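You operate a simulated robot arm through the tools that you are given. There is no shell and no other tool. Be economical: measure what you need, move in short steps, check, and stop when the job is done.

You are at the controls of a simulated robot arm. One attempt, no reset.

TASK
Open the seal drawer, take the seal box on the top of the former table and put it away in the inside of the seal drawer, then shut the drawer. Then take the teal plug and put it on the top shelf top of the door side bench. Then take the float that says "water" from the worktop of the fan side bench and leave it on top of the silver gold band sensor. Then take the port plug that says "OIL" from the worktop of the fan side bench and put it on top of the silver green head sensor there. Then push the fan side drawer shut. Then put two of the spacer blocks from the back strip of the fan side bench on the worktop of the door side bench. Keep to this order. Set down upright: seal box, float, port plug.

It is judged by the outcome, as a careful person would: the job done as asked, and still so three seconds after it is handed in. It fails if anything else is knocked over, pushed out of place, dropped, spilled or broken. Lids that push on must go on centred and level and be pressed home; caps that screw on are set level and turned clockwise until they are tight.

THE ROBOT
A 7-joint arm with a two-finger parallel gripper on a trunk, on a base that drives. Base frame: it is fixed to the floor where the robot stands at the start and does not move with it; the origin is under the middle of the robot, x ahead of it, y to its left, z up. Units: mm, degrees, N and s.
With the tool pointing down near the work surface it reaches from about 420 to 900 mm from the robot's upright axis, wherever it stands. Its first joint turns from -17.0 to 126.0 degrees. Places, roughly: fan side drawer [-5100, 1600, 600]; float [-4750, 1500, 750]; gold band sensor (10x7x11 cm) [-4500, 1800, 800]; green head sensor [-4750, 1750, 750]; inside of the seal drawer [900, -100, 700]; port plug [-4750, 1750, 750]; seal box [-5500, 4000, 750]; seal drawer [800, -100, 800]; spacer block (4x3x3 cm) [-4600, 1000, 800]; spacer block (5x3x3 cm) [-4700, 1000, 800]; teal plug (3x3x8 cm) [-3900, 2400, 800]; top shelf top of the door side bench [-3400, 2100, 1600]; worktop of the door side bench [-3000, 1900, 800]. Payload 1.57 kg.
The tool frame sits at the grasp point between the pads (the TCP): z along the fingers, y along the line on which they close. The tips reach 30 mm beyond it. The gripper opens to 80 mm. The fingers are 17 mm wide and 12 mm thick; the gripper's body (40 by 82 mm) begins 80 mm behind the TCP.
Orientation is that of the tool frame in the base frame, as [roll, pitch, yaw] about the fixed x, y, z axes, in that order (R = Rz(yaw) Ry(pitch) Rx(roll)). With the fingers straight down and closing along the base's y, the tool's x points along the base's -x, its y along +y and its z along -z.

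THE INTERFACE
- The arm moves only by the tool send_rows. Its argument "series" is a list of rows, each an object of numbers (a shift or turn left out is 0, a gripper value left out holds the last): "dx", "dy", "dz": the shift along the base's x, y, z in m; "wx", "wy", "wz": the turn, a rotation vector about the base's x, y, z in degrees. In form: [{"dx": .., "dy": .., "dz": .., "wx": .., "wy": .., "wz": ..}, ...]. A call has 1 to 8 rows; each row shifts and turns the commanded pose from where the row before left it. "fingers" is the gripper command, from -1 (fully open) to 1 (shut), values between in proportion, set as the call begins (left out, the last holds). Rows are played at 5 a second. More than 50 mm and 8.6 degrees between two rows, or a gripper value outside its range, and nothing of the call is played. A pose out of reach is approached as far as the arm can. The call stops where the force on the tool passes 40 N (or 10 N more than at its start, if that is more) or the arm is blocked; 0.2 s more then pass. Each finger travels about 45 mm/s and halts on what it meets, pressing with about 32 N; the grip force reading is that of the motor and also rises with nothing between the fingers. The clock runs only during rows and for 0.2 s after the last one: add rows that do not move to give the fingers time. The reply holds the time, the measured pose of the TCP, the force on the tool along the base axes, the opening and the grip force, in the units named above and with some noise, with the torque about the TCP (base axes, N m) and any sound that the robot's microphone picked up.
- Cameras (640 x 400 px; columns grow to the right, rows downward): "scene" is now at [6.7, -195.6, 1172]; the picture's right is [0.38, -0.92, 0.00], its down [-0.30, -0.12, -0.95] and it looks along [0.88, 0.36, -0.32] (base axes); focal length 267 px, centre (320, 200). "wrist" rides on the gripper at [72, -7, -122] in the tool frame; the picture's right is [0.09, 1.00, 0.00], its down [-0.84, 0.08, -0.54] and it looks along [-0.54, 0.05, 0.84] (tool axes); focal length 238 px, centre (320, 200). There is no depth. A picture from a camera that has moved, and an enlarged one, comes with that camera's place and axes in the base frame and with its lens.
- camera(camera): a new picture of that camera. It takes no simulated time.
- slide_trunk(by): slides the trunk up (or, below 0, down) by that many mm; the arm and the scene camera ride with it, the base frame stays. It gives what a move gives, with no picture.
- drive_base(legs): drives the robot by 1 to 6 legs, each [ahead, left, turn to the left] in mm, mm and degrees, along the robot's own axes; the way and the turn of a leg run together, so that a leg with both is an arc; at most 1500 mm and 180 degrees a leg. The arm and the cameras ride along, it lands a little off, and it stops where it bumps. It gives what a move gives.
- head_to(pan, tilt): turns the head with the scene camera to pan (to the left, within 109 degrees either way) and tilt (down, from -29 to 69), counted from straight ahead of the robot. It gives what a move gives.
- close_up(camera, box): a new picture of the part [left, top, right, bottom] of that camera's present view, enlarged. It takes no simulated time.
- hand_in(): hands the job in; it is judged then, once.

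Work in short steps. Places have to be worked out from the pictures, the camera data and where the tool is seen: move nearer, look again, correct. Check each grasp and each placing, and mend what went wrong. You have 217 turns and 218 pictures in all, those below and enlarged ones among them. Open the gripper and draw the arm clear of the work before you hand the job in, unless the task says otherwise; then end with one line.

The tools are called by a JSON object that holds its "method" and its "body". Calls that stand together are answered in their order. send_rows: Moves the arm, as the interface text tells. Its arguments: {"type":"object","properties":{"series":{"type":"array"},"fingers":{"type":"number"}},"required":["series"]} The other tools are called the same way: slide_trunk (by) slides the trunk up or down; drive_base (legs) drives the base; head_to (pan, tilt) turns the head that bears the scene camera; camera (camera) takes a picture; close_up (camera, box) takes an enlarged picture of a part of a camera's view; hand_in () hands the job in.

At the start:

```text
t: 0.0
position: [552.8, -27.7, 1025.1]
orientation: [179.9, 0.0, 180.0]
ft_force: [0.8, -0.3, -0.2]
wrist_torque: [-0.02, 0.01, 0.0]
grip_width: 79.9
gripper_force: 0.1
trunk travel left (down, up): [-525.0, 265.0]
robot x, y, heading: [-2.8, -2.8, 0.0]
head pan, tilt: [22.5, 18.6]
```

scene: 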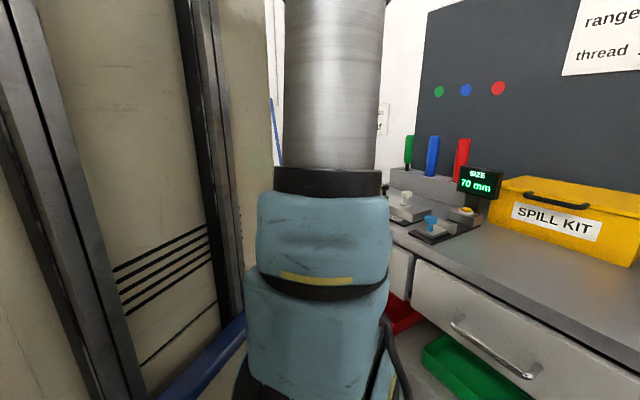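
wrist: 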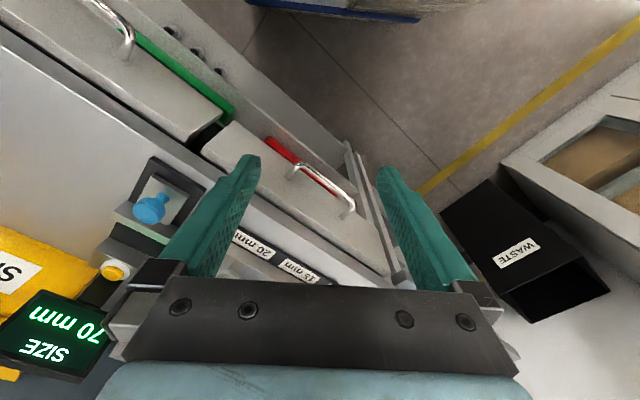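

I begin by looking around to find the seal drawer ahead and the bench.

{"method": "head_to", "body": {"pan": -15, "tilt": 35}}

{"method": "camera", "body": {"camera": "scene"}}

```text
t: 1.0
position: [552.7, -26.7, 1025.0]
orientation: [179.9, 0.0, -179.9]
ft_force: [0.0, -0.1, -0.5]
wrist_torque: [0.01, 0.0, -0.01]
grip_width: 79.9
gripper_force: 0.1
trunk travel left (down, up): [-525.0, 265.0]
robot x, y, heading: [0.1, -0.5, -0.1]
head pan, tilt: [-15.0, 35.0]
```

```text
215 pictures are left
camera scene: at [5.6, -254.1, 1145.9], right [-0.26, -0.97, 0.0], down [-0.55, 0.15, -0.82], along [0.79, -0.21, -0.57], focal length 267 px, centre (320, 200)
```

scene: 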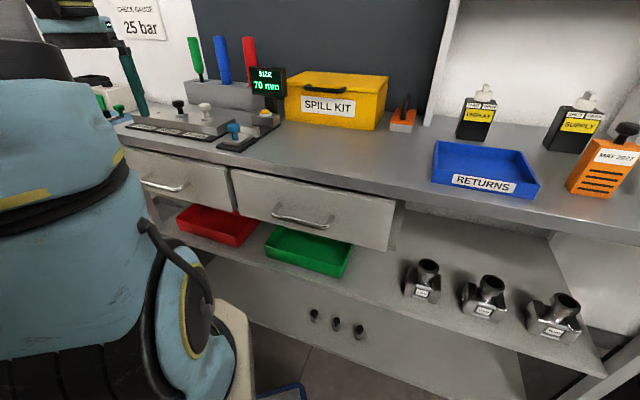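

Two drawers are visible on a bench set at an angle. I look more closely for labels, and from another head angle.

{"method": "close_up", "body": {"camera": "scene", "box": [110, 60, 410, 260]}}

{"method": "close_up", "body": {"camera": "wrist", "box": [0, 0, 420, 290]}}

{"method": "head_to", "body": {"pan": 20, "tilt": -5}}

{"method": "camera", "body": {"camera": "scene"}}

```text
2.00 times, centred on (260, 160) of scene
camera zoom: at [5.6, -254.1, 1145.9], right [-0.26, -0.97, 0.0], down [-0.55, 0.15, -0.82], along [0.79, -0.21, -0.57], focal length 535 px, centre (440, 280)
```

zoom: 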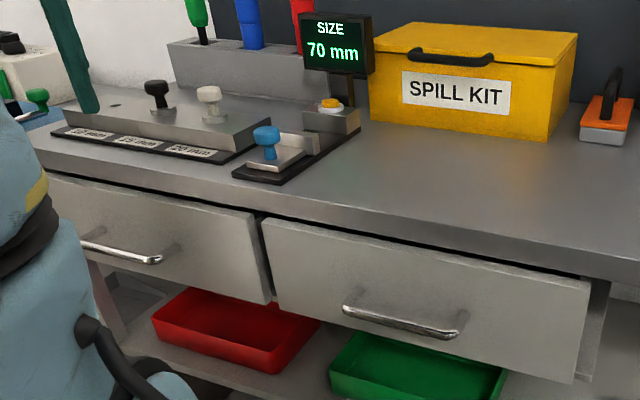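

```text
1.38 times, centred on (210, 145) of wrist
camera zoom: at [481.4, -32.9, 1145.6], right [-0.09, 1.0, 0.0], down [0.84, 0.08, 0.54], along [0.54, 0.05, -0.84], focal length 329 px, centre (472, 276)
```

zoom: 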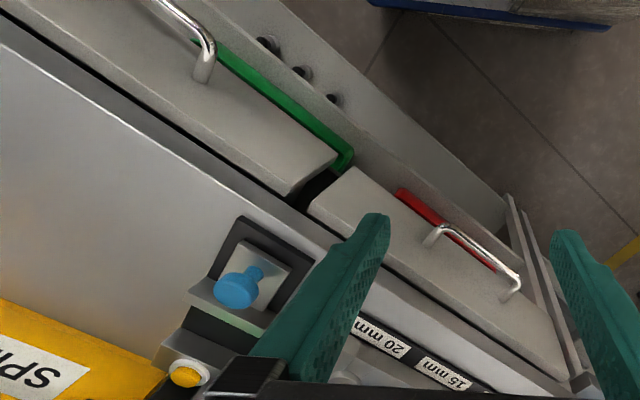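

```text
t: 2.1
position: [552.9, -28.2, 1025.2]
orientation: [179.9, 0.0, 180.0]
ft_force: [0.6, 0.4, -0.7]
wrist_torque: [-0.01, -0.03, 0.02]
grip_width: 80.0
gripper_force: 0.1
trunk travel left (down, up): [-525.0, 265.0]
robot x, y, heading: [-1.3, -1.9, -0.1]
head pan, tilt: [20.0, -5.0]
```

```text
212 pictures are left
camera scene: at [2.8, -201.5, 1209.7], right [0.34, -0.94, 0.0], down [0.08, 0.03, -1.0], along [0.94, 0.34, 0.09], focal length 267 px, centre (320, 200)
```

scene: 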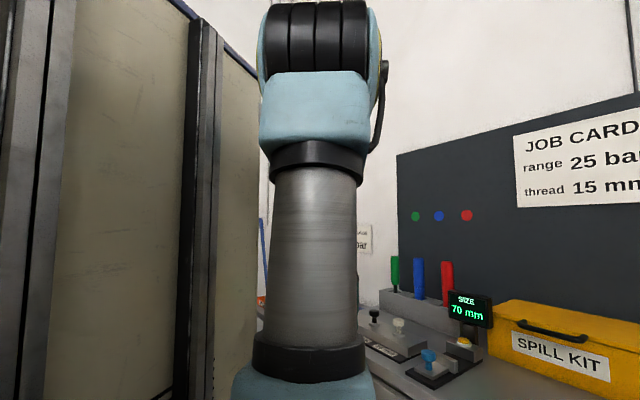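

The left drawer matches the given seal-drawer place. Its face is turned about 36° from my heading. I look around before driving.

{"method": "head_to", "body": {"pan": 90, "tilt": 25}}

{"method": "camera", "body": {"camera": "scene"}}

{"method": "head_to", "body": {"pan": -90, "tilt": 25}}

{"method": "camera", "body": {"camera": "scene"}}

```text
t: 3.5
position: [552.3, -27.5, 1024.2]
orientation: [179.9, 0.0, 180.0]
ft_force: [-0.7, -0.6, -0.5]
wrist_torque: [-0.01, 0.03, 0.0]
grip_width: 80.1
gripper_force: 0.0
trunk travel left (down, up): [-525.0, 265.0]
robot x, y, heading: [1.6, 1.9, 0.0]
head pan, tilt: [90.0, 25.0]
```

```text
211 pictures are left
camera scene: at [-79.4, -139.2, 1161.7], right [1.0, 0.0, 0.0], down [0.0, -0.42, -0.91], along [0.0, 0.91, -0.42], focal length 267 px, centre (320, 200)
```

scene: 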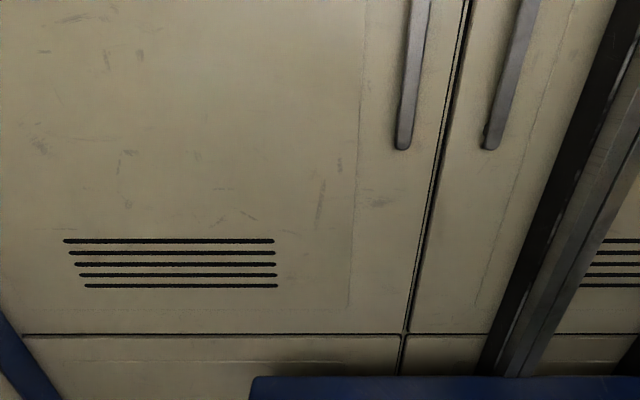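

```text
t: 6.2
position: [552.0, -28.6, 1025.2]
orientation: [179.9, 0.1, -180.0]
ft_force: [0.7, 0.1, -0.2]
wrist_torque: [0.01, 0.02, -0.02]
grip_width: 80.0
gripper_force: 0.0
trunk travel left (down, up): [-525.0, 265.0]
robot x, y, heading: [2.6, -0.6, 0.0]
head pan, tilt: [-90.0, 25.0]
```

```text
210 pictures are left
camera scene: at [-79.4, -323.5, 1161.7], right [-1.0, 0.0, 0.0], down [0.0, 0.42, -0.91], along [0.0, -0.91, -0.42], focal length 267 px, centre (320, 200)
```

scene: 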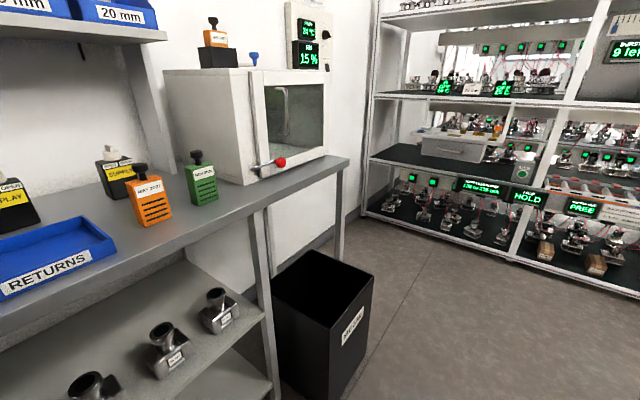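

The lockers are close on the left and the right side is open floor. I turn in place to face the bench squarely.

{"method": "drive_base", "body": {"legs": [[0, 0, -36]]}}

{"method": "head_to", "body": {"pan": 15, "tilt": 35}}

{"method": "camera", "body": {"camera": "scene"}}

{"method": "camera", "body": {"camera": "wrist"}}

```text
t: 8.3
position: [426.9, -352.5, 1025.0]
orientation: [180.0, 0.0, 143.3]
ft_force: [-0.4, -0.3, -0.3]
wrist_torque: [0.0, 0.0, -0.02]
grip_width: 79.8
gripper_force: 0.0
trunk travel left (down, up): [-525.0, 265.0]
robot x, y, heading: [-0.6, -3.4, -36.8]
head pan, tilt: [-90.0, 25.0]
```

```text
t: 10.2
position: [425.9, -353.2, 1026.7]
orientation: [179.9, 0.0, 143.3]
ft_force: [0.7, -0.3, -0.1]
wrist_torque: [0.01, 0.01, 0.02]
grip_width: 79.9
gripper_force: 0.0
trunk travel left (down, up): [-525.0, 265.0]
robot x, y, heading: [-2.6, 3.9, -36.8]
head pan, tilt: [15.0, 35.0]
```

```text
209 pictures are left
camera scene: at [-119.3, -170.6, 1145.9], right [-0.37, -0.93, 0.0], down [-0.53, 0.21, -0.82], along [0.76, -0.3, -0.57], focal length 267 px, centre (320, 200)
```

scene: 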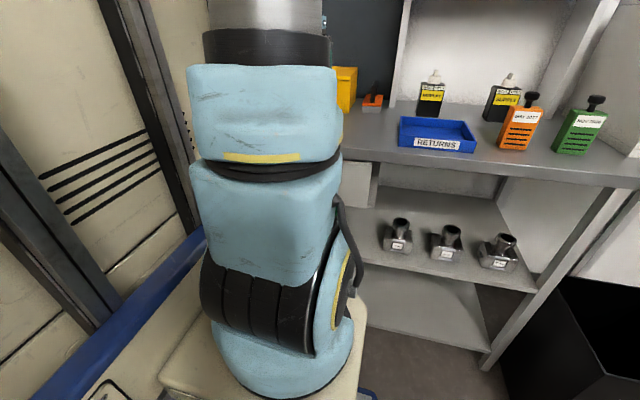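

```text
208 pictures are left
camera wrist: at [365.4, -313.7, 1145.6], right [0.52, 0.85, 0.0], down [0.72, -0.44, 0.54], along [0.46, -0.28, -0.84], focal length 238 px, centre (320, 200)
```

wrist: 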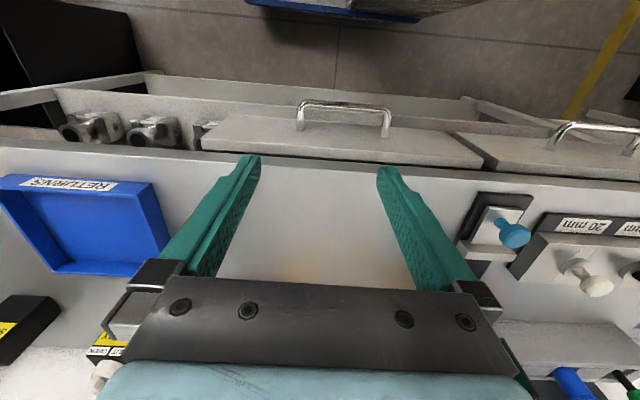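

The bench runs at about −35°. The left handle is near (695, 0, 770). I move the tool along the face toward it while turning the fingers to straddle the bar.

{"method": "send_rows", "body": {"series": [{"dx": 0.026, "dy": 0.034, "wz": 8.3}, {"dx": 0.026, "dy": 0.034, "wz": 8.3}, {"dx": 0.026, "dy": 0.034, "wz": 8.3}, {"dx": 0.026, "dy": 0.034, "wz": 8.3}, {"dx": 0.026, "dy": 0.034, "wz": 8.3}, {"dx": 0.026, "dy": 0.034, "wz": 8.3}, {"dx": 0.026, "dy": 0.034, "wz": 8.3}, {"dx": 0.026, "dy": 0.034, "wz": 8.3}], "fingers": -1}}

{"method": "camera", "body": {"camera": "wrist"}}

```text
t: 12.0
position: [633.2, -80.6, 1025.3]
orientation: [-179.8, 0.0, -150.2]
ft_force: [-0.2, -0.7, 0.3]
wrist_torque: [-0.01, -0.08, 0.02]
grip_width: 79.8
gripper_force: 0.1
trunk travel left (down, up): [-525.0, 265.0]
robot x, y, heading: [-0.5, 0.9, -36.6]
head pan, tilt: [15.0, 35.0]
```

```text
207 pictures are left
camera wrist: at [575.4, -119.4, 1146.2], right [-0.57, 0.82, 0.0], down [0.69, 0.48, 0.54], along [0.44, 0.31, -0.84], focal length 238 px, centre (320, 200)
```

wrist: 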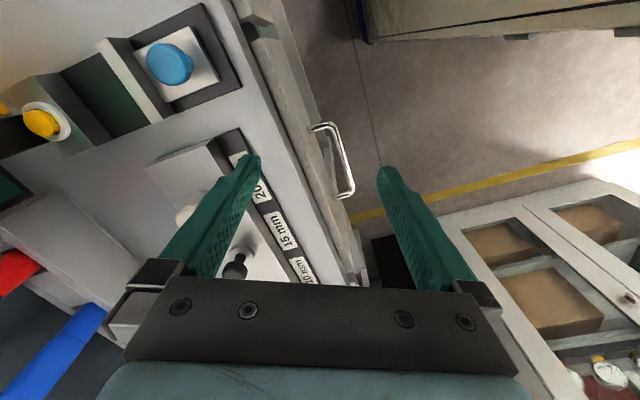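

Handle estimate ≈ (687, 8). I continue over it, finish the turn and come down a bit.

{"method": "send_rows", "body": {"series": [{"dx": 0.018, "dy": 0.029, "wz": 8.2}, {"dx": 0.018, "dy": 0.029, "wz": 8.2}, {"dx": 0.018, "dy": 0.029, "wz": 8.2}, {"dz": -0.04}, {"dz": -0.04}, {"dz": -0.03}]}}

{"method": "camera", "body": {"camera": "wrist"}}

```text
t: 13.4
position: [631.0, -63.7, 903.7]
orientation: [-179.9, 0.0, -125.7]
ft_force: [0.0, 0.0, 0.2]
wrist_torque: [-0.02, 0.0, -0.03]
grip_width: 79.9
gripper_force: 0.1
out of reach, approached as far as the arm can: row 1, 2, 3
trunk travel left (down, up): [-525.0, 265.0]
robot x, y, heading: [-0.0, -2.5, -36.8]
head pan, tilt: [15.0, 35.0]
```

```text
206 pictures are left
camera wrist: at [594.3, -124.4, 1024.5], right [-0.86, 0.51, 0.0], down [0.43, 0.72, 0.54], along [0.28, 0.47, -0.84], focal length 238 px, centre (320, 200)
```

wrist: 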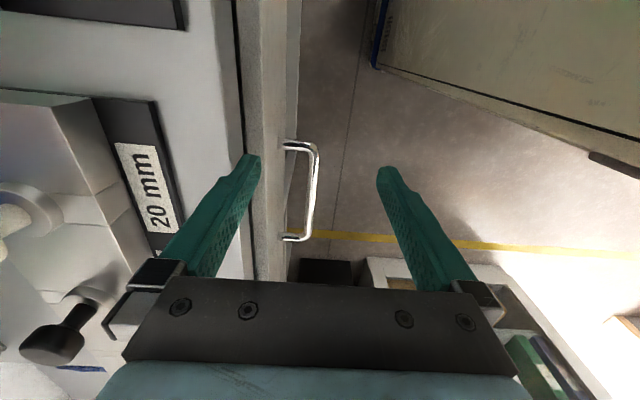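

The handle is near (686, 15, ~748). The arm refused that move at the greater height, so I retry lower down.

{"method": "send_rows", "body": {"series": [{"dx": 0.02, "dy": 0.026}, {"dx": 0.02, "dy": 0.026}, {"dx": 0.015, "dy": 0.027}]}}

{"method": "camera", "body": {"camera": "wrist"}}

```text
t: 14.2
position: [651.4, -38.1, 904.5]
orientation: [-180.0, 0.1, -125.8]
ft_force: [0.2, 0.1, -0.9]
wrist_torque: [-0.01, 0.01, 0.01]
grip_width: 79.9
gripper_force: 0.1
out of reach, approached as far as the arm can: row 2, 3
trunk travel left (down, up): [-525.0, 265.0]
robot x, y, heading: [-1.7, 0.9, -36.5]
head pan, tilt: [15.0, 35.0]
```

```text
205 pictures are left
camera wrist: at [615.0, -98.9, 1024.5], right [-0.86, 0.51, 0.0], down [0.43, 0.72, 0.54], along [0.28, 0.47, -0.84], focal length 238 px, centre (320, 200)
```

wrist: 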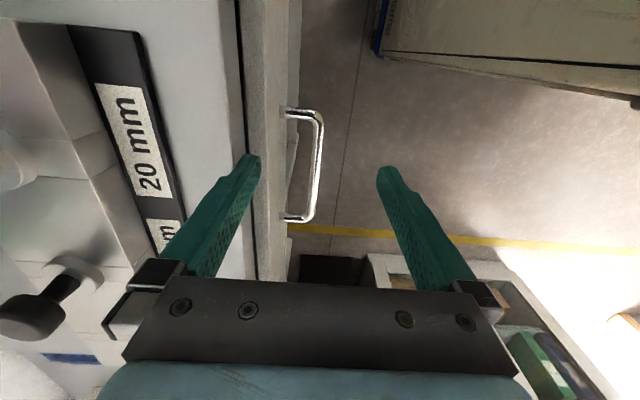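

The reach seems to be counted from the trunk (about 80 mm behind, 230 mm right of the robot's middle), so I am at the limit. I draw the tool back a little, then drive left and slightly ahead.

{"method": "send_rows", "body": {"series": [{"dx": -0.035, "dy": 0.024}, {"dx": -0.035, "dy": 0.024}, {"dx": -0.01, "dy": 0.01, "dz": 0.02}]}}

{"method": "drive_base", "body": {"legs": [[30, 120, 1.5]]}}

{"method": "camera", "body": {"camera": "wrist"}}

```text
t: 15.0
position: [569.9, 19.1, 927.0]
orientation: [-179.9, 0.1, -125.9]
ft_force: [-0.2, -0.2, -0.3]
wrist_torque: [0.01, -0.05, -0.01]
grip_width: 79.9
gripper_force: 0.1
out of reach, approached as far as the arm can: row 3
trunk travel left (down, up): [-525.0, 265.0]
robot x, y, heading: [-1.9, 0.8, -36.5]
head pan, tilt: [15.0, 35.0]
```

```text
t: 16.2
position: [666.3, 115.5, 927.1]
orientation: [-179.9, 0.0, -124.2]
ft_force: [-0.1, 0.1, -0.7]
wrist_torque: [0.03, -0.01, 0.02]
grip_width: 80.1
gripper_force: 0.1
trunk travel left (down, up): [-525.0, 265.0]
robot x, y, heading: [93.7, 81.9, -35.0]
head pan, tilt: [15.0, 35.0]
```

```text
204 pictures are left
camera wrist: at [630.5, 53.1, 1047.2], right [-0.88, 0.48, 0.0], down [0.41, 0.73, 0.54], along [0.26, 0.48, -0.84], focal length 238 px, centre (320, 200)
```

wrist: 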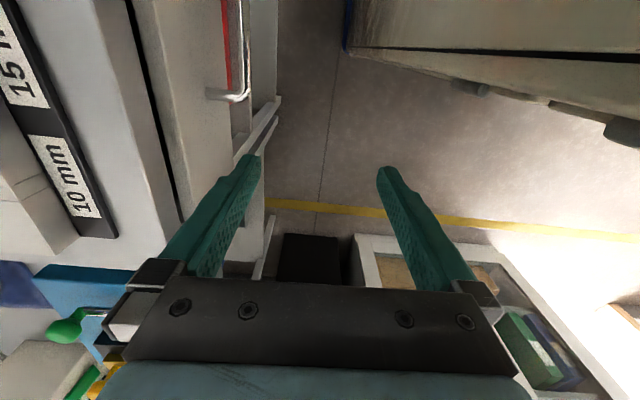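

Now move over the handle estimate (686, 15), staying above it.

{"method": "send_rows", "body": {"series": [{"dx": -0.02, "dy": -0.028}, {"dx": -0.02, "dy": -0.029}, {"dx": 0.03, "dy": -0.021}, {"dx": 0.03, "dy": -0.021}, {"dz": -0.04}]}}

{"method": "camera", "body": {"camera": "wrist"}}

```text
t: 17.4
position: [685.7, 15.3, 887.9]
orientation: [-179.9, 0.1, -124.2]
ft_force: [-0.5, 0.4, 0.4]
wrist_torque: [0.0, -0.01, -0.02]
grip_width: 79.7
gripper_force: 0.0
trunk travel left (down, up): [-525.0, 265.0]
robot x, y, heading: [92.0, 78.7, -35.2]
head pan, tilt: [15.0, 35.0]
```

```text
203 pictures are left
camera wrist: at [650.7, -46.8, 1008.0], right [-0.88, 0.48, 0.0], down [0.41, 0.73, 0.54], along [0.26, 0.48, -0.84], focal length 238 px, centre (320, 200)
```

wrist: 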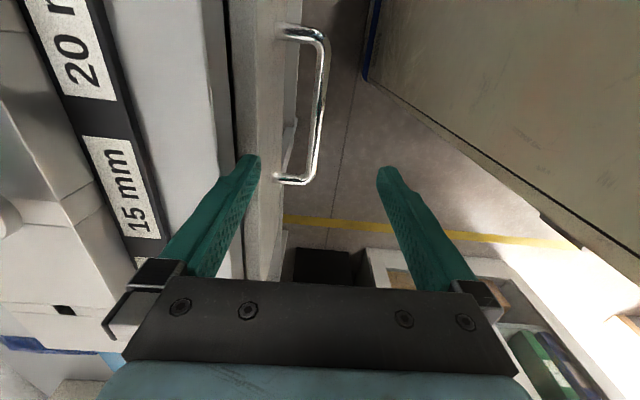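

Combining several views, the handle bar's middle is about (671, −8, 788). I shift over it, narrow the fingers, lower to just above and look.

{"method": "send_rows", "body": {"series": [{"dx": -0.015, "dy": -0.023}, {"dz": -0.03}, {}, {}], "fingers": 0.35}}

{"method": "camera", "body": {"camera": "wrist"}}

```text
t: 18.4
position: [670.5, -7.5, 857.2]
orientation: [179.9, 0.2, -124.2]
ft_force: [-0.7, -0.7, 0.1]
wrist_torque: [0.02, -0.01, 0.02]
grip_width: 26.0
gripper_force: 0.2
trunk travel left (down, up): [-525.0, 265.0]
robot x, y, heading: [93.2, 82.1, -35.0]
head pan, tilt: [15.0, 35.0]
```

```text
202 pictures are left
camera wrist: at [636.1, -69.5, 977.0], right [-0.88, 0.48, 0.0], down [0.41, 0.73, 0.54], along [0.26, 0.48, -0.84], focal length 238 px, centre (320, 200)
```

wrist: 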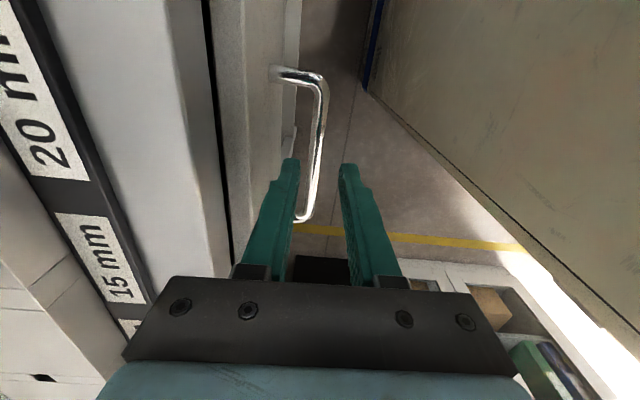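

The bar lies between the fingers' lines. I lower to z≈790.

{"method": "send_rows", "body": {"series": [{"dz": -0.025}, {"dz": -0.02}, {"dz": -0.02}]}}

{"method": "camera", "body": {"camera": "wrist"}}

```text
t: 19.2
position: [670.3, -6.1, 791.2]
orientation: [-179.9, 0.3, -124.2]
ft_force: [-0.1, -0.2, 0.5]
wrist_torque: [-0.03, 0.02, 0.0]
grip_width: 25.9
gripper_force: 0.1
trunk travel left (down, up): [-525.0, 265.0]
robot x, y, heading: [93.2, 78.9, -35.0]
head pan, tilt: [15.0, 35.0]
```

```text
201 pictures are left
camera wrist: at [635.7, -68.2, 912.0], right [-0.88, 0.48, 0.0], down [0.4, 0.73, 0.54], along [0.26, 0.48, -0.84], focal length 238 px, centre (320, 200)
```

wrist: 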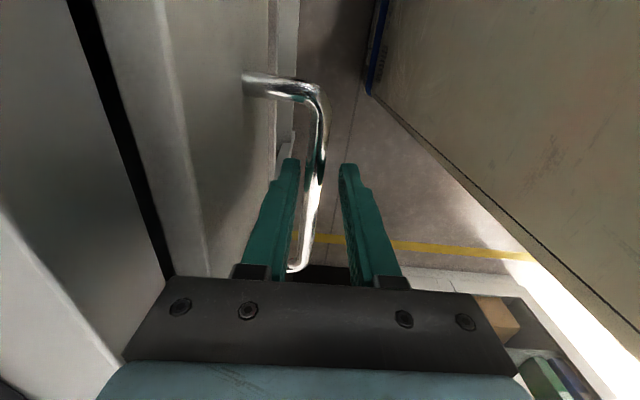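

The bar sits between the fingers. I close on it.

{"method": "send_rows", "body": {"series": [{"dz": -0.008}, {}, {}], "fingers": 1}}

```text
t: 20.0
position: [671.2, -6.8, 784.2]
orientation: [-179.9, 0.3, -124.2]
ft_force: [3.4, -2.2, 10.4]
wrist_torque: [-0.01, 0.03, -0.47]
grip_width: 11.9
gripper_force: 29.2
trunk travel left (down, up): [-525.0, 265.0]
robot x, y, heading: [94.1, 78.7, -35.3]
head pan, tilt: [15.0, 35.0]
```

The bar is gripped (12 mm). I pull along the bench's outward normal.

{"method": "send_rows", "body": {"series": [{"dx": -0.0164, "dy": 0.0115}, {"dx": -0.0164, "dy": 0.0115}, {"dx": -0.0246, "dy": 0.0172}, {"dx": -0.0246, "dy": 0.0172}]}}

{"method": "camera", "body": {"camera": "wrist"}}

```text
t: 21.0
position: [590.0, 51.1, 784.0]
orientation: [-179.9, 0.2, -124.3]
ft_force: [9.0, -4.8, 21.7]
wrist_torque: [0.98, 1.16, -0.55]
grip_width: 12.0
gripper_force: 28.8
trunk travel left (down, up): [-525.0, 265.0]
robot x, y, heading: [95.0, 81.7, -34.8]
head pan, tilt: [15.0, 35.0]
```

```text
200 pictures are left
camera wrist: at [554.5, -9.9, 904.7], right [-0.87, 0.49, 0.0], down [0.41, 0.73, 0.54], along [0.27, 0.48, -0.84], focal length 238 px, centre (320, 200)
```

wrist: 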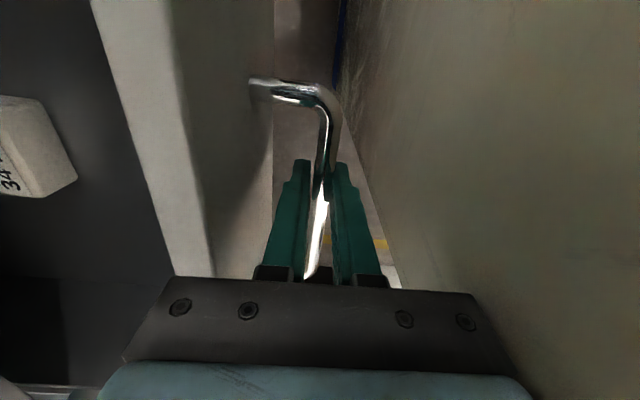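

The drawer is opening. Something beige (maybe my own deck) is near on the right, so I check with the scene camera.

{"method": "head_to", "body": {"pan": 35, "tilt": 55}}

{"method": "camera", "body": {"camera": "scene"}}

```text
t: 21.9
position: [589.7, 50.7, 784.2]
orientation: [-179.9, 0.3, -124.3]
ft_force: [13.8, -5.6, 27.8]
wrist_torque: [1.0, 1.37, -0.84]
grip_width: 11.7
gripper_force: 29.6
trunk travel left (down, up): [-525.0, 265.0]
robot x, y, heading: [94.1, 79.4, -35.2]
head pan, tilt: [35.0, 55.0]
```

```text
199 pictures are left
camera scene: at [-30.1, -63.2, 1117.8], right [0.0, -1.0, 0.0], down [-0.82, 0.0, -0.57], along [0.57, 0.0, -0.82], focal length 267 px, centre (320, 200)
```

scene: 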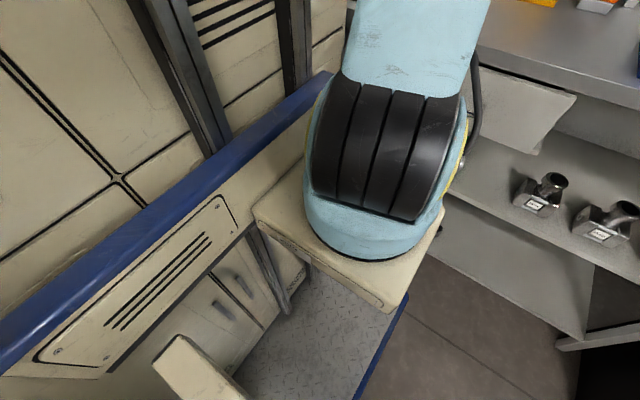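

The cream panels seem to turn with the robot. I look left to understand what they are.

{"method": "head_to", "body": {"pan": 65, "tilt": 20}}

{"method": "camera", "body": {"camera": "scene"}}

{"method": "head_to", "body": {"pan": 105, "tilt": 60}}

{"method": "camera", "body": {"camera": "scene"}}

```text
t: 22.9
position: [589.6, 52.1, 784.9]
orientation: [-179.9, 0.2, -124.4]
ft_force: [14.5, -8.1, 31.7]
wrist_torque: [1.14, 1.55, -0.81]
grip_width: 12.1
gripper_force: 29.2
trunk travel left (down, up): [-525.0, 265.0]
robot x, y, heading: [96.9, 84.7, -35.2]
head pan, tilt: [65.0, 20.0]
```

```text
198 pictures are left
camera scene: at [-21.6, -16.7, 1169.7], right [0.5, -0.87, 0.0], down [-0.3, -0.17, -0.94], along [0.81, 0.47, -0.34], focal length 267 px, centre (320, 200)
```

scene: 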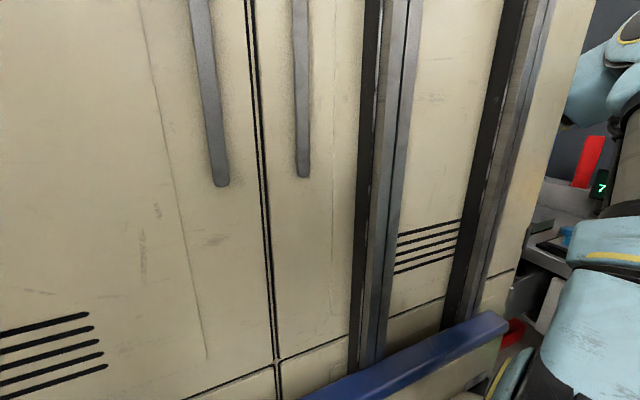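

```text
t: 23.9
position: [588.9, 52.5, 783.6]
orientation: [-179.8, 0.2, -124.3]
ft_force: [15.4, -7.7, 32.2]
wrist_torque: [1.15, 1.51, -0.82]
grip_width: 11.9
gripper_force: 29.4
trunk travel left (down, up): [-525.0, 265.0]
robot x, y, heading: [92.3, 80.6, -35.1]
head pan, tilt: [105.0, 60.0]
```

```text
197 pictures are left
camera scene: at [-79.4, -0.5, 1111.7], right [0.94, -0.34, 0.0], down [-0.3, -0.81, -0.5], along [0.17, 0.47, -0.87], focal length 267 px, centre (320, 200)
```

scene: 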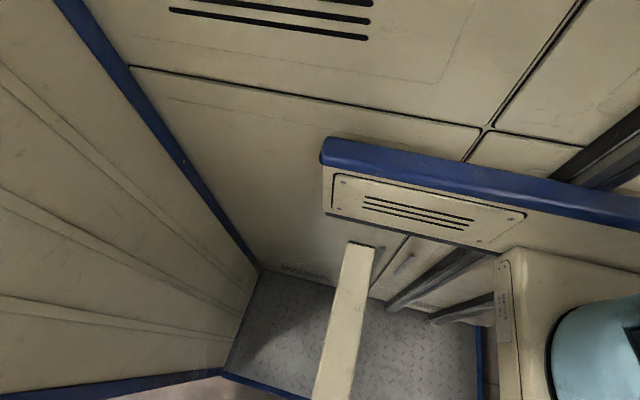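

I see now: the tall cream body with its rails is my own robot, to the left of the arm, and its front is close to the handle. From here I pull by driving back, so I first relax the vertical force and look behind to the right.

{"method": "send_rows", "body": {"series": [{"dz": 0.003}]}}

{"method": "head_to", "body": {"pan": -109, "tilt": 15}}

{"method": "camera", "body": {"camera": "scene"}}

```text
t: 24.3
position: [589.3, 52.3, 784.0]
orientation: [179.9, 0.1, -124.2]
ft_force: [22.1, 5.2, -12.7]
wrist_torque: [0.81, 0.62, -0.99]
grip_width: 11.7
gripper_force: 29.5
trunk travel left (down, up): [-525.0, 265.0]
robot x, y, heading: [95.8, 83.0, -35.3]
head pan, tilt: [105.0, 60.0]
```

```text
t: 27.4
position: [589.7, 50.6, 785.9]
orientation: [-180.0, 0.1, -124.2]
ft_force: [-2.3, -5.7, -26.8]
wrist_torque: [-0.11, 0.24, -0.52]
grip_width: 12.1
gripper_force: 29.2
trunk travel left (down, up): [-525.0, 265.0]
robot x, y, heading: [96.3, 78.6, -35.1]
head pan, tilt: [-108.9, 15.0]
```

```text
196 pictures are left
camera scene: at [-177.1, -118.1, 1178.0], right [-0.59, 0.81, 0.0], down [0.21, 0.15, -0.97], along [-0.78, -0.57, -0.26], focal length 267 px, centre (320, 200)
```

scene: 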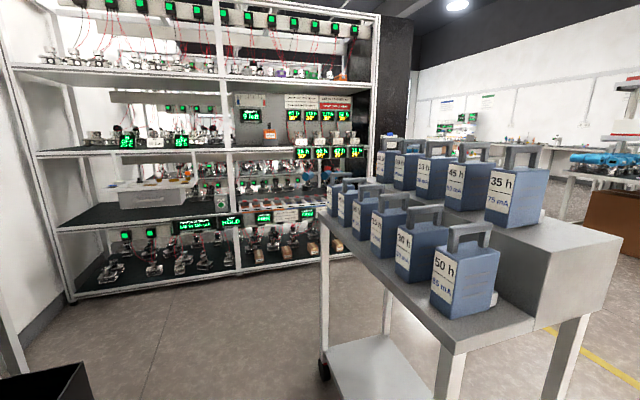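

There is a table with boxes behind to the right, far enough for a short way back. I back 120 mm with the handle held.

{"method": "drive_base", "body": {"legs": [[-60, 0, 0], [-60, 0, 0]]}}

{"method": "camera", "body": {"camera": "wrist"}}

```text
t: 29.0
position: [490.3, 122.6, 785.3]
orientation: [180.0, 0.3, -124.2]
ft_force: [8.6, 2.4, -19.4]
wrist_torque: [0.45, 0.33, -0.69]
grip_width: 11.7
gripper_force: 29.0
trunk travel left (down, up): [-525.0, 265.0]
robot x, y, heading: [-5.5, 148.7, -35.0]
head pan, tilt: [-108.9, 15.0]
```

```text
195 pictures are left
camera wrist: at [455.9, 60.1, 907.1], right [-0.88, 0.48, 0.0], down [0.4, 0.73, 0.55], along [0.26, 0.48, -0.84], focal length 238 px, centre (320, 200)
```

wrist: 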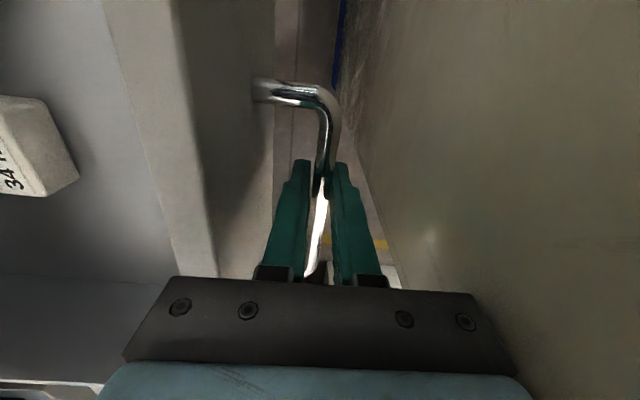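

The drawer is out about 222 mm. I release the handle gently and lift clear to look inside.

{"method": "send_rows", "body": {"series": [{}, {}, {"dz": 0.03}, {"dz": 0.04}, {"dz": 0.04}, {"dx": -0.02, "dy": -0.029, "dz": 0.04}, {"dx": -0.02, "dy": -0.029, "dz": 0.04}], "fingers": 0.35}}

{"method": "camera", "body": {"camera": "wrist"}}

```text
refused: row 6 steps farther than a row can; nothing moved
```

```text
194 pictures are left
camera wrist: at [455.9, 60.1, 907.1], right [-0.88, 0.48, 0.0], down [0.4, 0.73, 0.55], along [0.26, 0.48, -0.84], focal length 238 px, centre (320, 200)
```

wrist: 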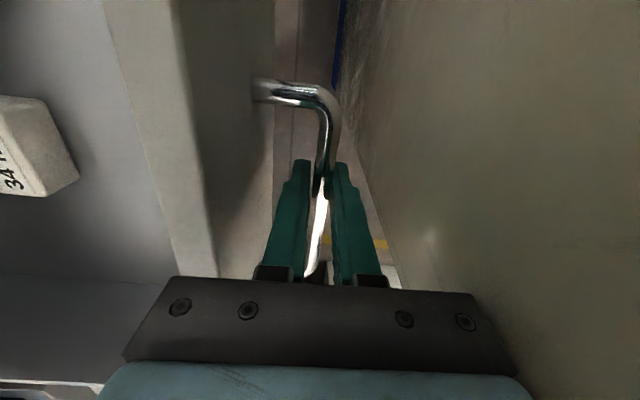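

Row 6 was too long, so I send it again with smaller steps.

{"method": "send_rows", "body": {"series": [{}, {}, {"dz": 0.03}, {"dz": 0.04}, {"dz": 0.045}, {"dz": 0.045}, {"dx": 0.01, "dy": -0.04}], "fingers": 0.35}}

{"method": "camera", "body": {"camera": "wrist"}}

{"method": "head_to", "body": {"pan": 30, "tilt": 30}}

{"method": "camera", "body": {"camera": "scene"}}

```text
t: 30.8
position: [512.8, 53.9, 919.5]
orientation: [175.6, -0.7, -127.3]
ft_force: [0.1, 0.6, 0.5]
wrist_torque: [0.02, 0.02, -0.02]
grip_width: 25.8
gripper_force: 0.0
trunk travel left (down, up): [-525.0, 265.0]
robot x, y, heading: [-4.1, 153.2, -35.0]
head pan, tilt: [-108.9, 15.0]
stopped in row 7: the arm was blocked; the commanded pose is now the measured one
```

```text
193 pictures are left
camera wrist: at [483.6, -10.6, 1039.9], right [-0.85, 0.53, 0.08], down [0.48, 0.69, 0.53], along [0.23, 0.49, -0.84], focal length 238 px, centre (320, 200)
```

wrist: 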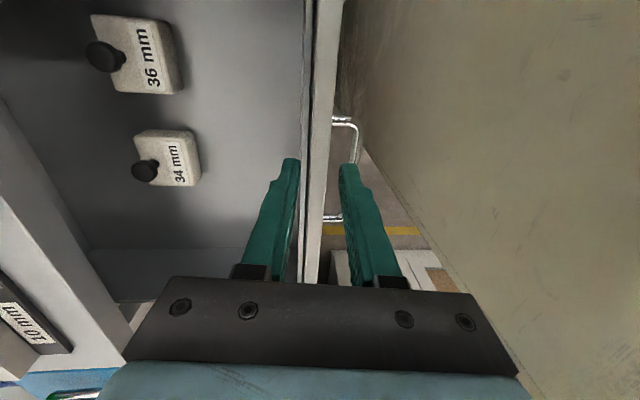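

```text
t: 33.0
position: [513.5, 53.0, 919.2]
orientation: [175.8, -0.7, -127.2]
ft_force: [0.6, -0.2, 0.2]
wrist_torque: [-0.02, 0.0, 0.0]
grip_width: 26.0
gripper_force: 0.1
trunk travel left (down, up): [-525.0, 265.0]
robot x, y, heading: [-0.7, 152.3, -35.0]
head pan, tilt: [30.0, 30.0]
```

```text
192 pictures are left
camera scene: at [-103.2, -8.7, 1153.3], right [-0.09, -1.0, -0.01], down [-0.5, 0.05, -0.86], along [0.86, -0.07, -0.51], focal length 267 px, centre (320, 200)
```

scene: 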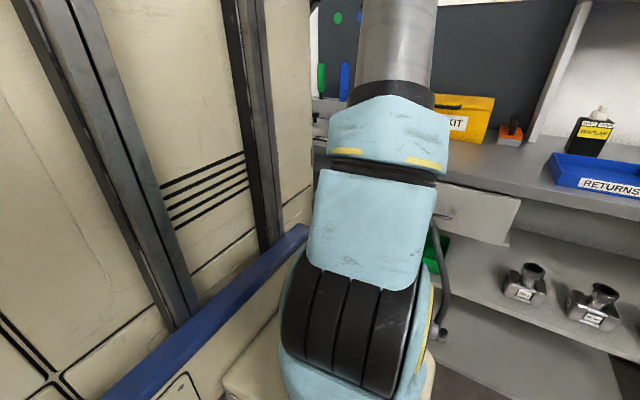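

Inside the drawer are "36 mm" and "34 mm" pieces and free floor near its front. The last row ended at a joint limit, but nothing is touched. I raise the arm and swing it to a tucked carrying pose in front.

{"method": "send_rows", "body": {"series": [{"dz": 0.04, "wz": -6}, {"dx": -0.02, "dy": -0.03, "dz": 0.02, "wz": -8}, {"dx": -0.024, "dy": -0.034, "dz": 0.02, "wz": -8}, {"dx": -0.024, "dy": -0.034, "dz": 0.02, "wz": -8}, {"dx": -0.024, "dy": -0.034, "dz": 0.02, "wz": -8}, {"dx": -0.024, "dy": -0.034, "wz": -8}, {"dx": -0.02, "dy": -0.03, "wz": -8}]}}

{"method": "camera", "body": {"camera": "wrist"}}

```text
t: 34.6
position: [367.7, -129.8, 1048.8]
orientation: [177.0, -0.5, 180.0]
ft_force: [1.0, 0.0, -0.1]
wrist_torque: [0.01, 0.01, -0.01]
grip_width: 26.1
gripper_force: 0.1
trunk travel left (down, up): [-525.0, 265.0]
robot x, y, heading: [-3.3, 154.2, -35.2]
head pan, tilt: [30.0, 30.0]
```

```text
191 pictures are left
camera wrist: at [297.4, -141.4, 1170.5], right [-0.09, 0.99, 0.05], down [0.84, 0.05, 0.54], along [0.53, 0.09, -0.84], focal length 238 px, centre (320, 200)
```

wrist: 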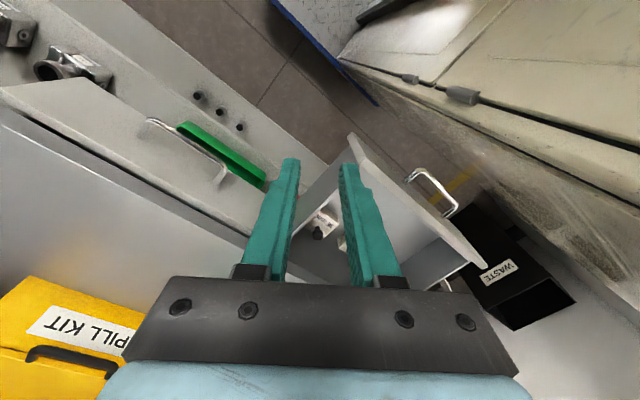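

The arm is tucked. I back off a little more and turn right, so I can see the room behind.

{"method": "drive_base", "body": {"legs": [[-150, 0, 0]]}}

{"method": "head_to", "body": {"pan": -109, "tilt": 15}}

{"method": "camera", "body": {"camera": "scene"}}

```text
t: 36.0
position: [246.5, -44.7, 1049.9]
orientation: [177.0, -0.6, -180.0]
ft_force: [-0.4, -0.9, 0.6]
wrist_torque: [0.01, 0.0, 0.0]
grip_width: 26.4
gripper_force: 0.0
trunk travel left (down, up): [-525.0, 265.0]
robot x, y, heading: [-125.3, 235.8, -34.9]
head pan, tilt: [30.0, 30.0]
```

```text
t: 38.2
position: [246.9, -44.3, 1049.7]
orientation: [177.0, -0.6, -179.9]
ft_force: [-0.7, -1.3, 0.0]
wrist_torque: [0.01, 0.01, 0.01]
grip_width: 25.8
gripper_force: 0.1
trunk travel left (down, up): [-525.0, 265.0]
robot x, y, heading: [-129.2, 235.2, -35.0]
head pan, tilt: [-108.9, 15.0]
```

```text
190 pictures are left
camera scene: at [-398.5, 36.2, 1177.9], right [-0.59, 0.81, 0.0], down [0.21, 0.15, -0.97], along [-0.78, -0.57, -0.26], focal length 267 px, centre (320, 200)
```

scene: 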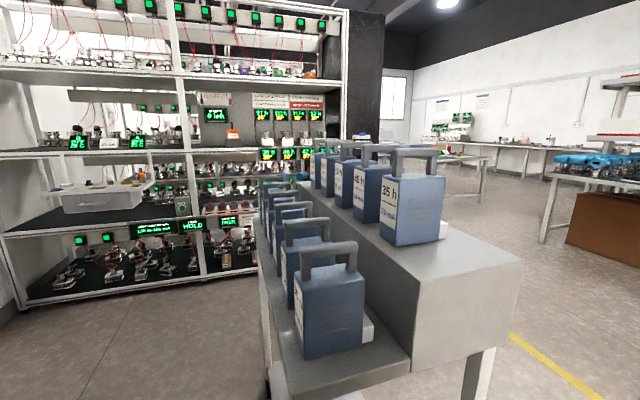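

The table's corner is about 650 mm from the robot's middle, enough to turn. I turn right by 100°.

{"method": "drive_base", "body": {"legs": [[0, 0, -100]]}}

{"method": "head_to", "body": {"pan": -60, "tilt": 15}}

{"method": "camera", "body": {"camera": "scene"}}

{"method": "head_to", "body": {"pan": -109, "tilt": 15}}

{"method": "camera", "body": {"camera": "scene"}}

```text
t: 42.8
position: [-464.9, -86.2, 1048.4]
orientation: [177.1, -0.5, 80.5]
ft_force: [0.6, -0.3, -0.7]
wrist_torque: [0.02, 0.01, 0.0]
grip_width: 25.9
gripper_force: 0.0
trunk travel left (down, up): [-525.0, 265.0]
robot x, y, heading: [-128.4, 234.7, -134.2]
head pan, tilt: [-108.9, 15.0]
```

```text
t: 43.9
position: [-464.6, -84.5, 1047.1]
orientation: [177.0, -0.5, 80.5]
ft_force: [-0.2, 0.2, 0.6]
wrist_torque: [-0.02, 0.01, 0.0]
grip_width: 26.1
gripper_force: 0.0
trunk travel left (down, up): [-525.0, 265.0]
robot x, y, heading: [-126.2, 232.6, -134.3]
head pan, tilt: [-60.0, 15.0]
```

```text
189 pictures are left
camera scene: at [-325.2, 475.7, 1177.9], right [0.25, 0.97, 0.0], down [0.25, -0.06, -0.97], along [-0.94, 0.24, -0.26], focal length 267 px, centre (320, 200)
```

scene: 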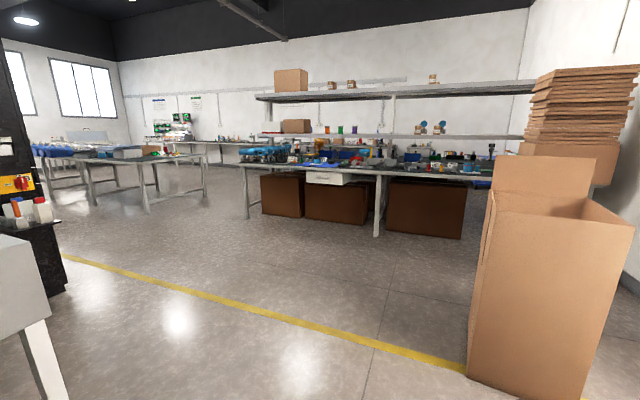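

```text
t: 45.1
position: [-464.4, -85.4, 1048.7]
orientation: [176.9, -0.7, 80.5]
ft_force: [0.5, 1.1, -0.3]
wrist_torque: [0.02, 0.0, 0.03]
grip_width: 26.0
gripper_force: 0.1
trunk travel left (down, up): [-525.0, 265.0]
robot x, y, heading: [-124.4, 233.6, -134.1]
head pan, tilt: [-108.9, 15.0]
```

```text
188 pictures are left
camera scene: at [-276.9, 535.8, 1177.9], right [0.89, 0.45, 0.0], down [0.12, -0.23, -0.97], along [-0.44, 0.86, -0.26], focal length 267 px, centre (320, 200)
```

scene: 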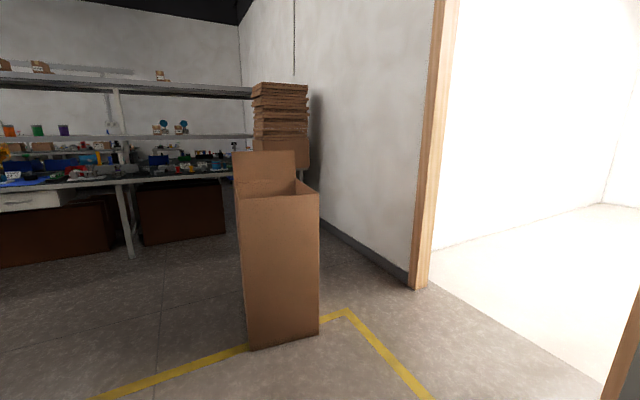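

I can see the door side bench ahead to the right (with shelves), a cardboard box, and other benches. I turn farther to face −x and drive out into the room.

{"method": "drive_base", "body": {"legs": [[0, 0, -50]]}}

{"method": "head_to", "body": {"pan": -10, "tilt": 15}}

{"method": "camera", "body": {"camera": "scene"}}

```text
t: 47.8
position: [-590.7, 289.7, 1048.7]
orientation: [177.1, -0.6, 30.5]
ft_force: [0.0, 0.4, 0.6]
wrist_torque: [-0.01, 0.02, 0.02]
grip_width: 25.9
gripper_force: 0.0
trunk travel left (down, up): [-525.0, 265.0]
robot x, y, heading: [-125.4, 236.8, 175.5]
head pan, tilt: [-108.9, 15.0]
```

```text
t: 49.5
position: [-589.4, 289.0, 1049.5]
orientation: [177.0, -0.5, 30.5]
ft_force: [0.2, 0.5, -1.0]
wrist_torque: [-0.02, 0.0, -0.02]
grip_width: 26.0
gripper_force: 0.0
trunk travel left (down, up): [-525.0, 265.0]
robot x, y, heading: [-124.3, 234.2, 175.4]
head pan, tilt: [-10.0, 15.0]
```

```text
187 pictures are left
camera scene: at [-119.3, 481.0, 1177.9], right [0.25, 0.97, 0.0], down [0.25, -0.06, -0.97], along [-0.94, 0.24, -0.26], focal length 267 px, centre (320, 200)
```

scene: 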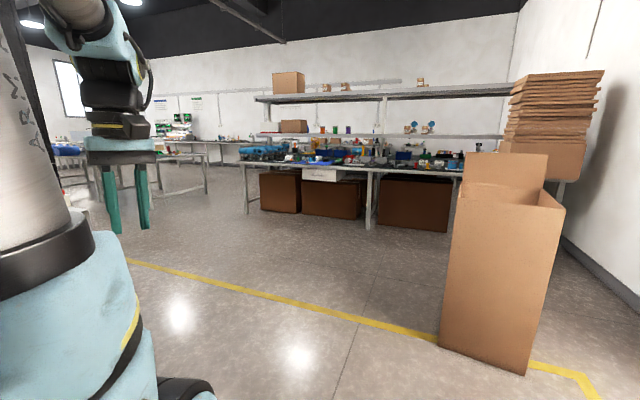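

The bench grid shares the −35° direction. The way round to the fan side lies past the left end of the door side bench. I strafe right to clear the table by me, then drive ahead.

{"method": "drive_base", "body": {"legs": [[0, -350, 0], [1500, 0, 0]]}}

{"method": "head_to", "body": {"pan": 0, "tilt": 15}}

{"method": "camera", "body": {"camera": "scene"}}

```text
t: 58.7
position: [-2031.4, 757.2, 1048.9]
orientation: [177.0, -0.7, 30.5]
ft_force: [0.0, 0.7, -0.4]
wrist_torque: [-0.03, 0.02, 0.0]
grip_width: 26.2
gripper_force: 0.0
trunk travel left (down, up): [-525.0, 265.0]
robot x, y, heading: [-1566.1, 705.8, 175.6]
head pan, tilt: [-10.0, 15.0]
```

```text
t: 59.4
position: [-2033.0, 757.1, 1049.0]
orientation: [177.0, -0.5, 30.5]
ft_force: [-0.1, 0.1, -0.3]
wrist_torque: [0.0, -0.02, 0.01]
grip_width: 26.1
gripper_force: 0.1
trunk travel left (down, up): [-525.0, 265.0]
robot x, y, heading: [-1572.2, 704.7, 175.5]
head pan, tilt: [0.0, 15.0]
```

```text
186 pictures are left
camera scene: at [-1565.0, 933.1, 1177.9], right [0.08, 1.0, 0.0], down [0.26, -0.02, -0.97], along [-0.96, 0.07, -0.26], focal length 267 px, centre (320, 200)
```

scene: 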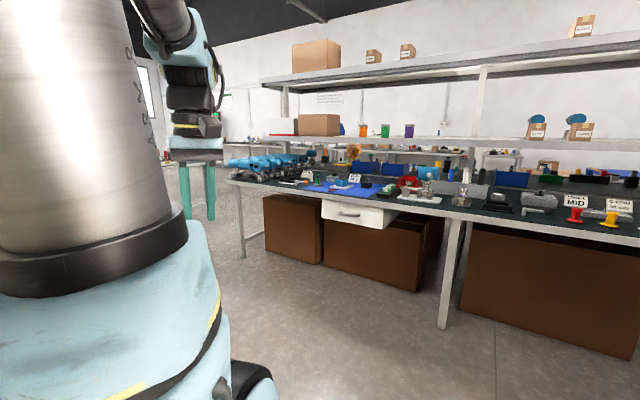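

The bench's left leg is confirmed near (−3946, 370). I turn to 206° and drive to a point left of its end.

{"method": "drive_base", "body": {"legs": [[0, 0, 30.5], [1400, 0, 0], [1300, 0, 0]]}}

{"method": "head_to", "body": {"pan": -50, "tilt": 15}}

{"method": "camera", "body": {"camera": "scene"}}

```text
t: 74.0
position: [-4409.9, -684.8, 1048.7]
orientation: [177.1, -0.6, 60.7]
ft_force: [-0.3, -0.7, 0.6]
wrist_torque: [0.01, 0.01, -0.01]
grip_width: 26.1
gripper_force: 0.2
trunk travel left (down, up): [-525.0, 265.0]
robot x, y, heading: [-3984.4, -494.0, -153.9]
head pan, tilt: [0.0, 15.0]
```

```text
t: 75.2
position: [-4410.4, -683.7, 1048.7]
orientation: [177.0, -0.7, 60.9]
ft_force: [0.0, 0.7, 0.8]
wrist_torque: [0.01, 0.01, 0.0]
grip_width: 26.1
gripper_force: 0.1
trunk travel left (down, up): [-525.0, 265.0]
robot x, y, heading: [-3985.5, -495.2, -154.0]
head pan, tilt: [-50.0, 15.0]
```

```text
185 pictures are left
camera scene: at [-4096.8, -218.3, 1177.9], right [0.41, 0.91, 0.0], down [0.24, -0.11, -0.97], along [-0.88, 0.39, -0.26], focal length 267 px, centre (320, 200)
```

scene: 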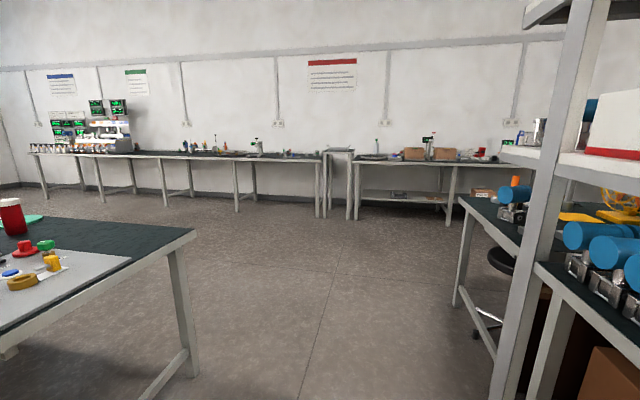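

The aisle runs between the left table and the fan side bench; the wall benches are at n≈−6600. I turn to heading 145° and drive down the aisle.

{"method": "drive_base", "body": {"legs": [[0, 0, -61], [1400, 0, 0], [1350, 0, 0]]}}

{"method": "head_to", "body": {"pan": -80, "tilt": 20}}

{"method": "camera", "body": {"camera": "scene"}}

```text
t: 91.1
position: [-6625.3, 1287.9, 1049.3]
orientation: [177.0, -0.6, 1.2]
ft_force: [-0.5, 0.8, 0.3]
wrist_torque: [-0.01, 0.06, 0.0]
grip_width: 26.0
gripper_force: 0.1
trunk travel left (down, up): [-525.0, 265.0]
robot x, y, heading: [-6247.4, 1016.3, 146.2]
head pan, tilt: [-50.0, 15.0]
```

```text
t: 92.0
position: [-6625.0, 1288.4, 1049.0]
orientation: [176.9, -0.5, 1.3]
ft_force: [-0.5, -0.9, -0.1]
wrist_torque: [0.03, 0.06, 0.0]
grip_width: 26.3
gripper_force: 0.1
trunk travel left (down, up): [-525.0, 265.0]
robot x, y, heading: [-6251.2, 1014.3, 146.4]
head pan, tilt: [-80.0, 20.0]
```

```text
184 pictures are left
camera scene: at [-6015.7, 1245.8, 1169.8], right [0.92, -0.4, 0.0], down [-0.14, -0.31, -0.94], along [0.38, 0.86, -0.34], focal length 267 px, centre (320, 200)
```

scene: 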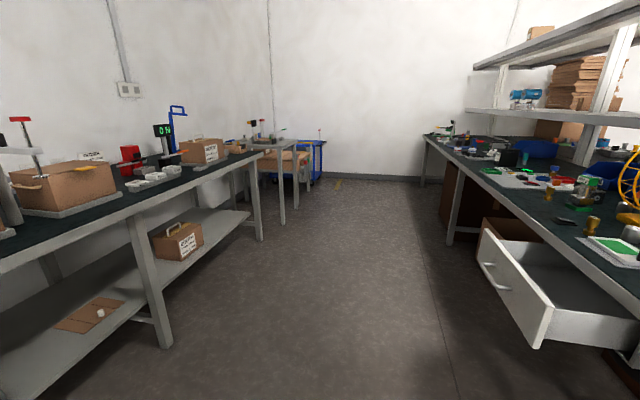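

The fan side drawer stands open on the right, and the former table is farther along on the left. I straighten, edge ahead away from the drawer, then strafe right along the aisle.

{"method": "drive_base", "body": {"legs": [[150, 0, -1.4], [0, -1450, 0]]}}

{"method": "camera", "body": {"camera": "scene"}}

```text
t: 100.2
position: [-5893.6, 2570.4, 1049.4]
orientation: [177.1, -0.6, -0.9]
ft_force: [-0.2, 1.2, 0.5]
wrist_torque: [-0.01, 0.02, 0.0]
grip_width: 26.1
gripper_force: 0.1
trunk travel left (down, up): [-525.0, 265.0]
robot x, y, heading: [-5525.3, 2285.7, 144.5]
head pan, tilt: [-80.0, 20.0]
```

```text
183 pictures are left
camera scene: at [-5285.8, 2506.4, 1169.7], right [0.9, -0.43, 0.0], down [-0.15, -0.31, -0.94], along [0.41, 0.85, -0.34], focal length 267 px, centre (320, 200)
```

scene: 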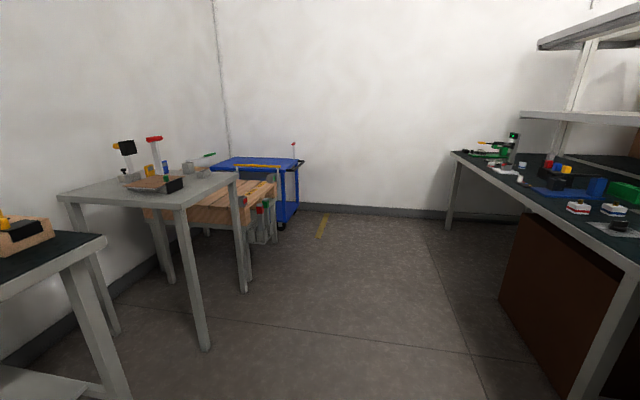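

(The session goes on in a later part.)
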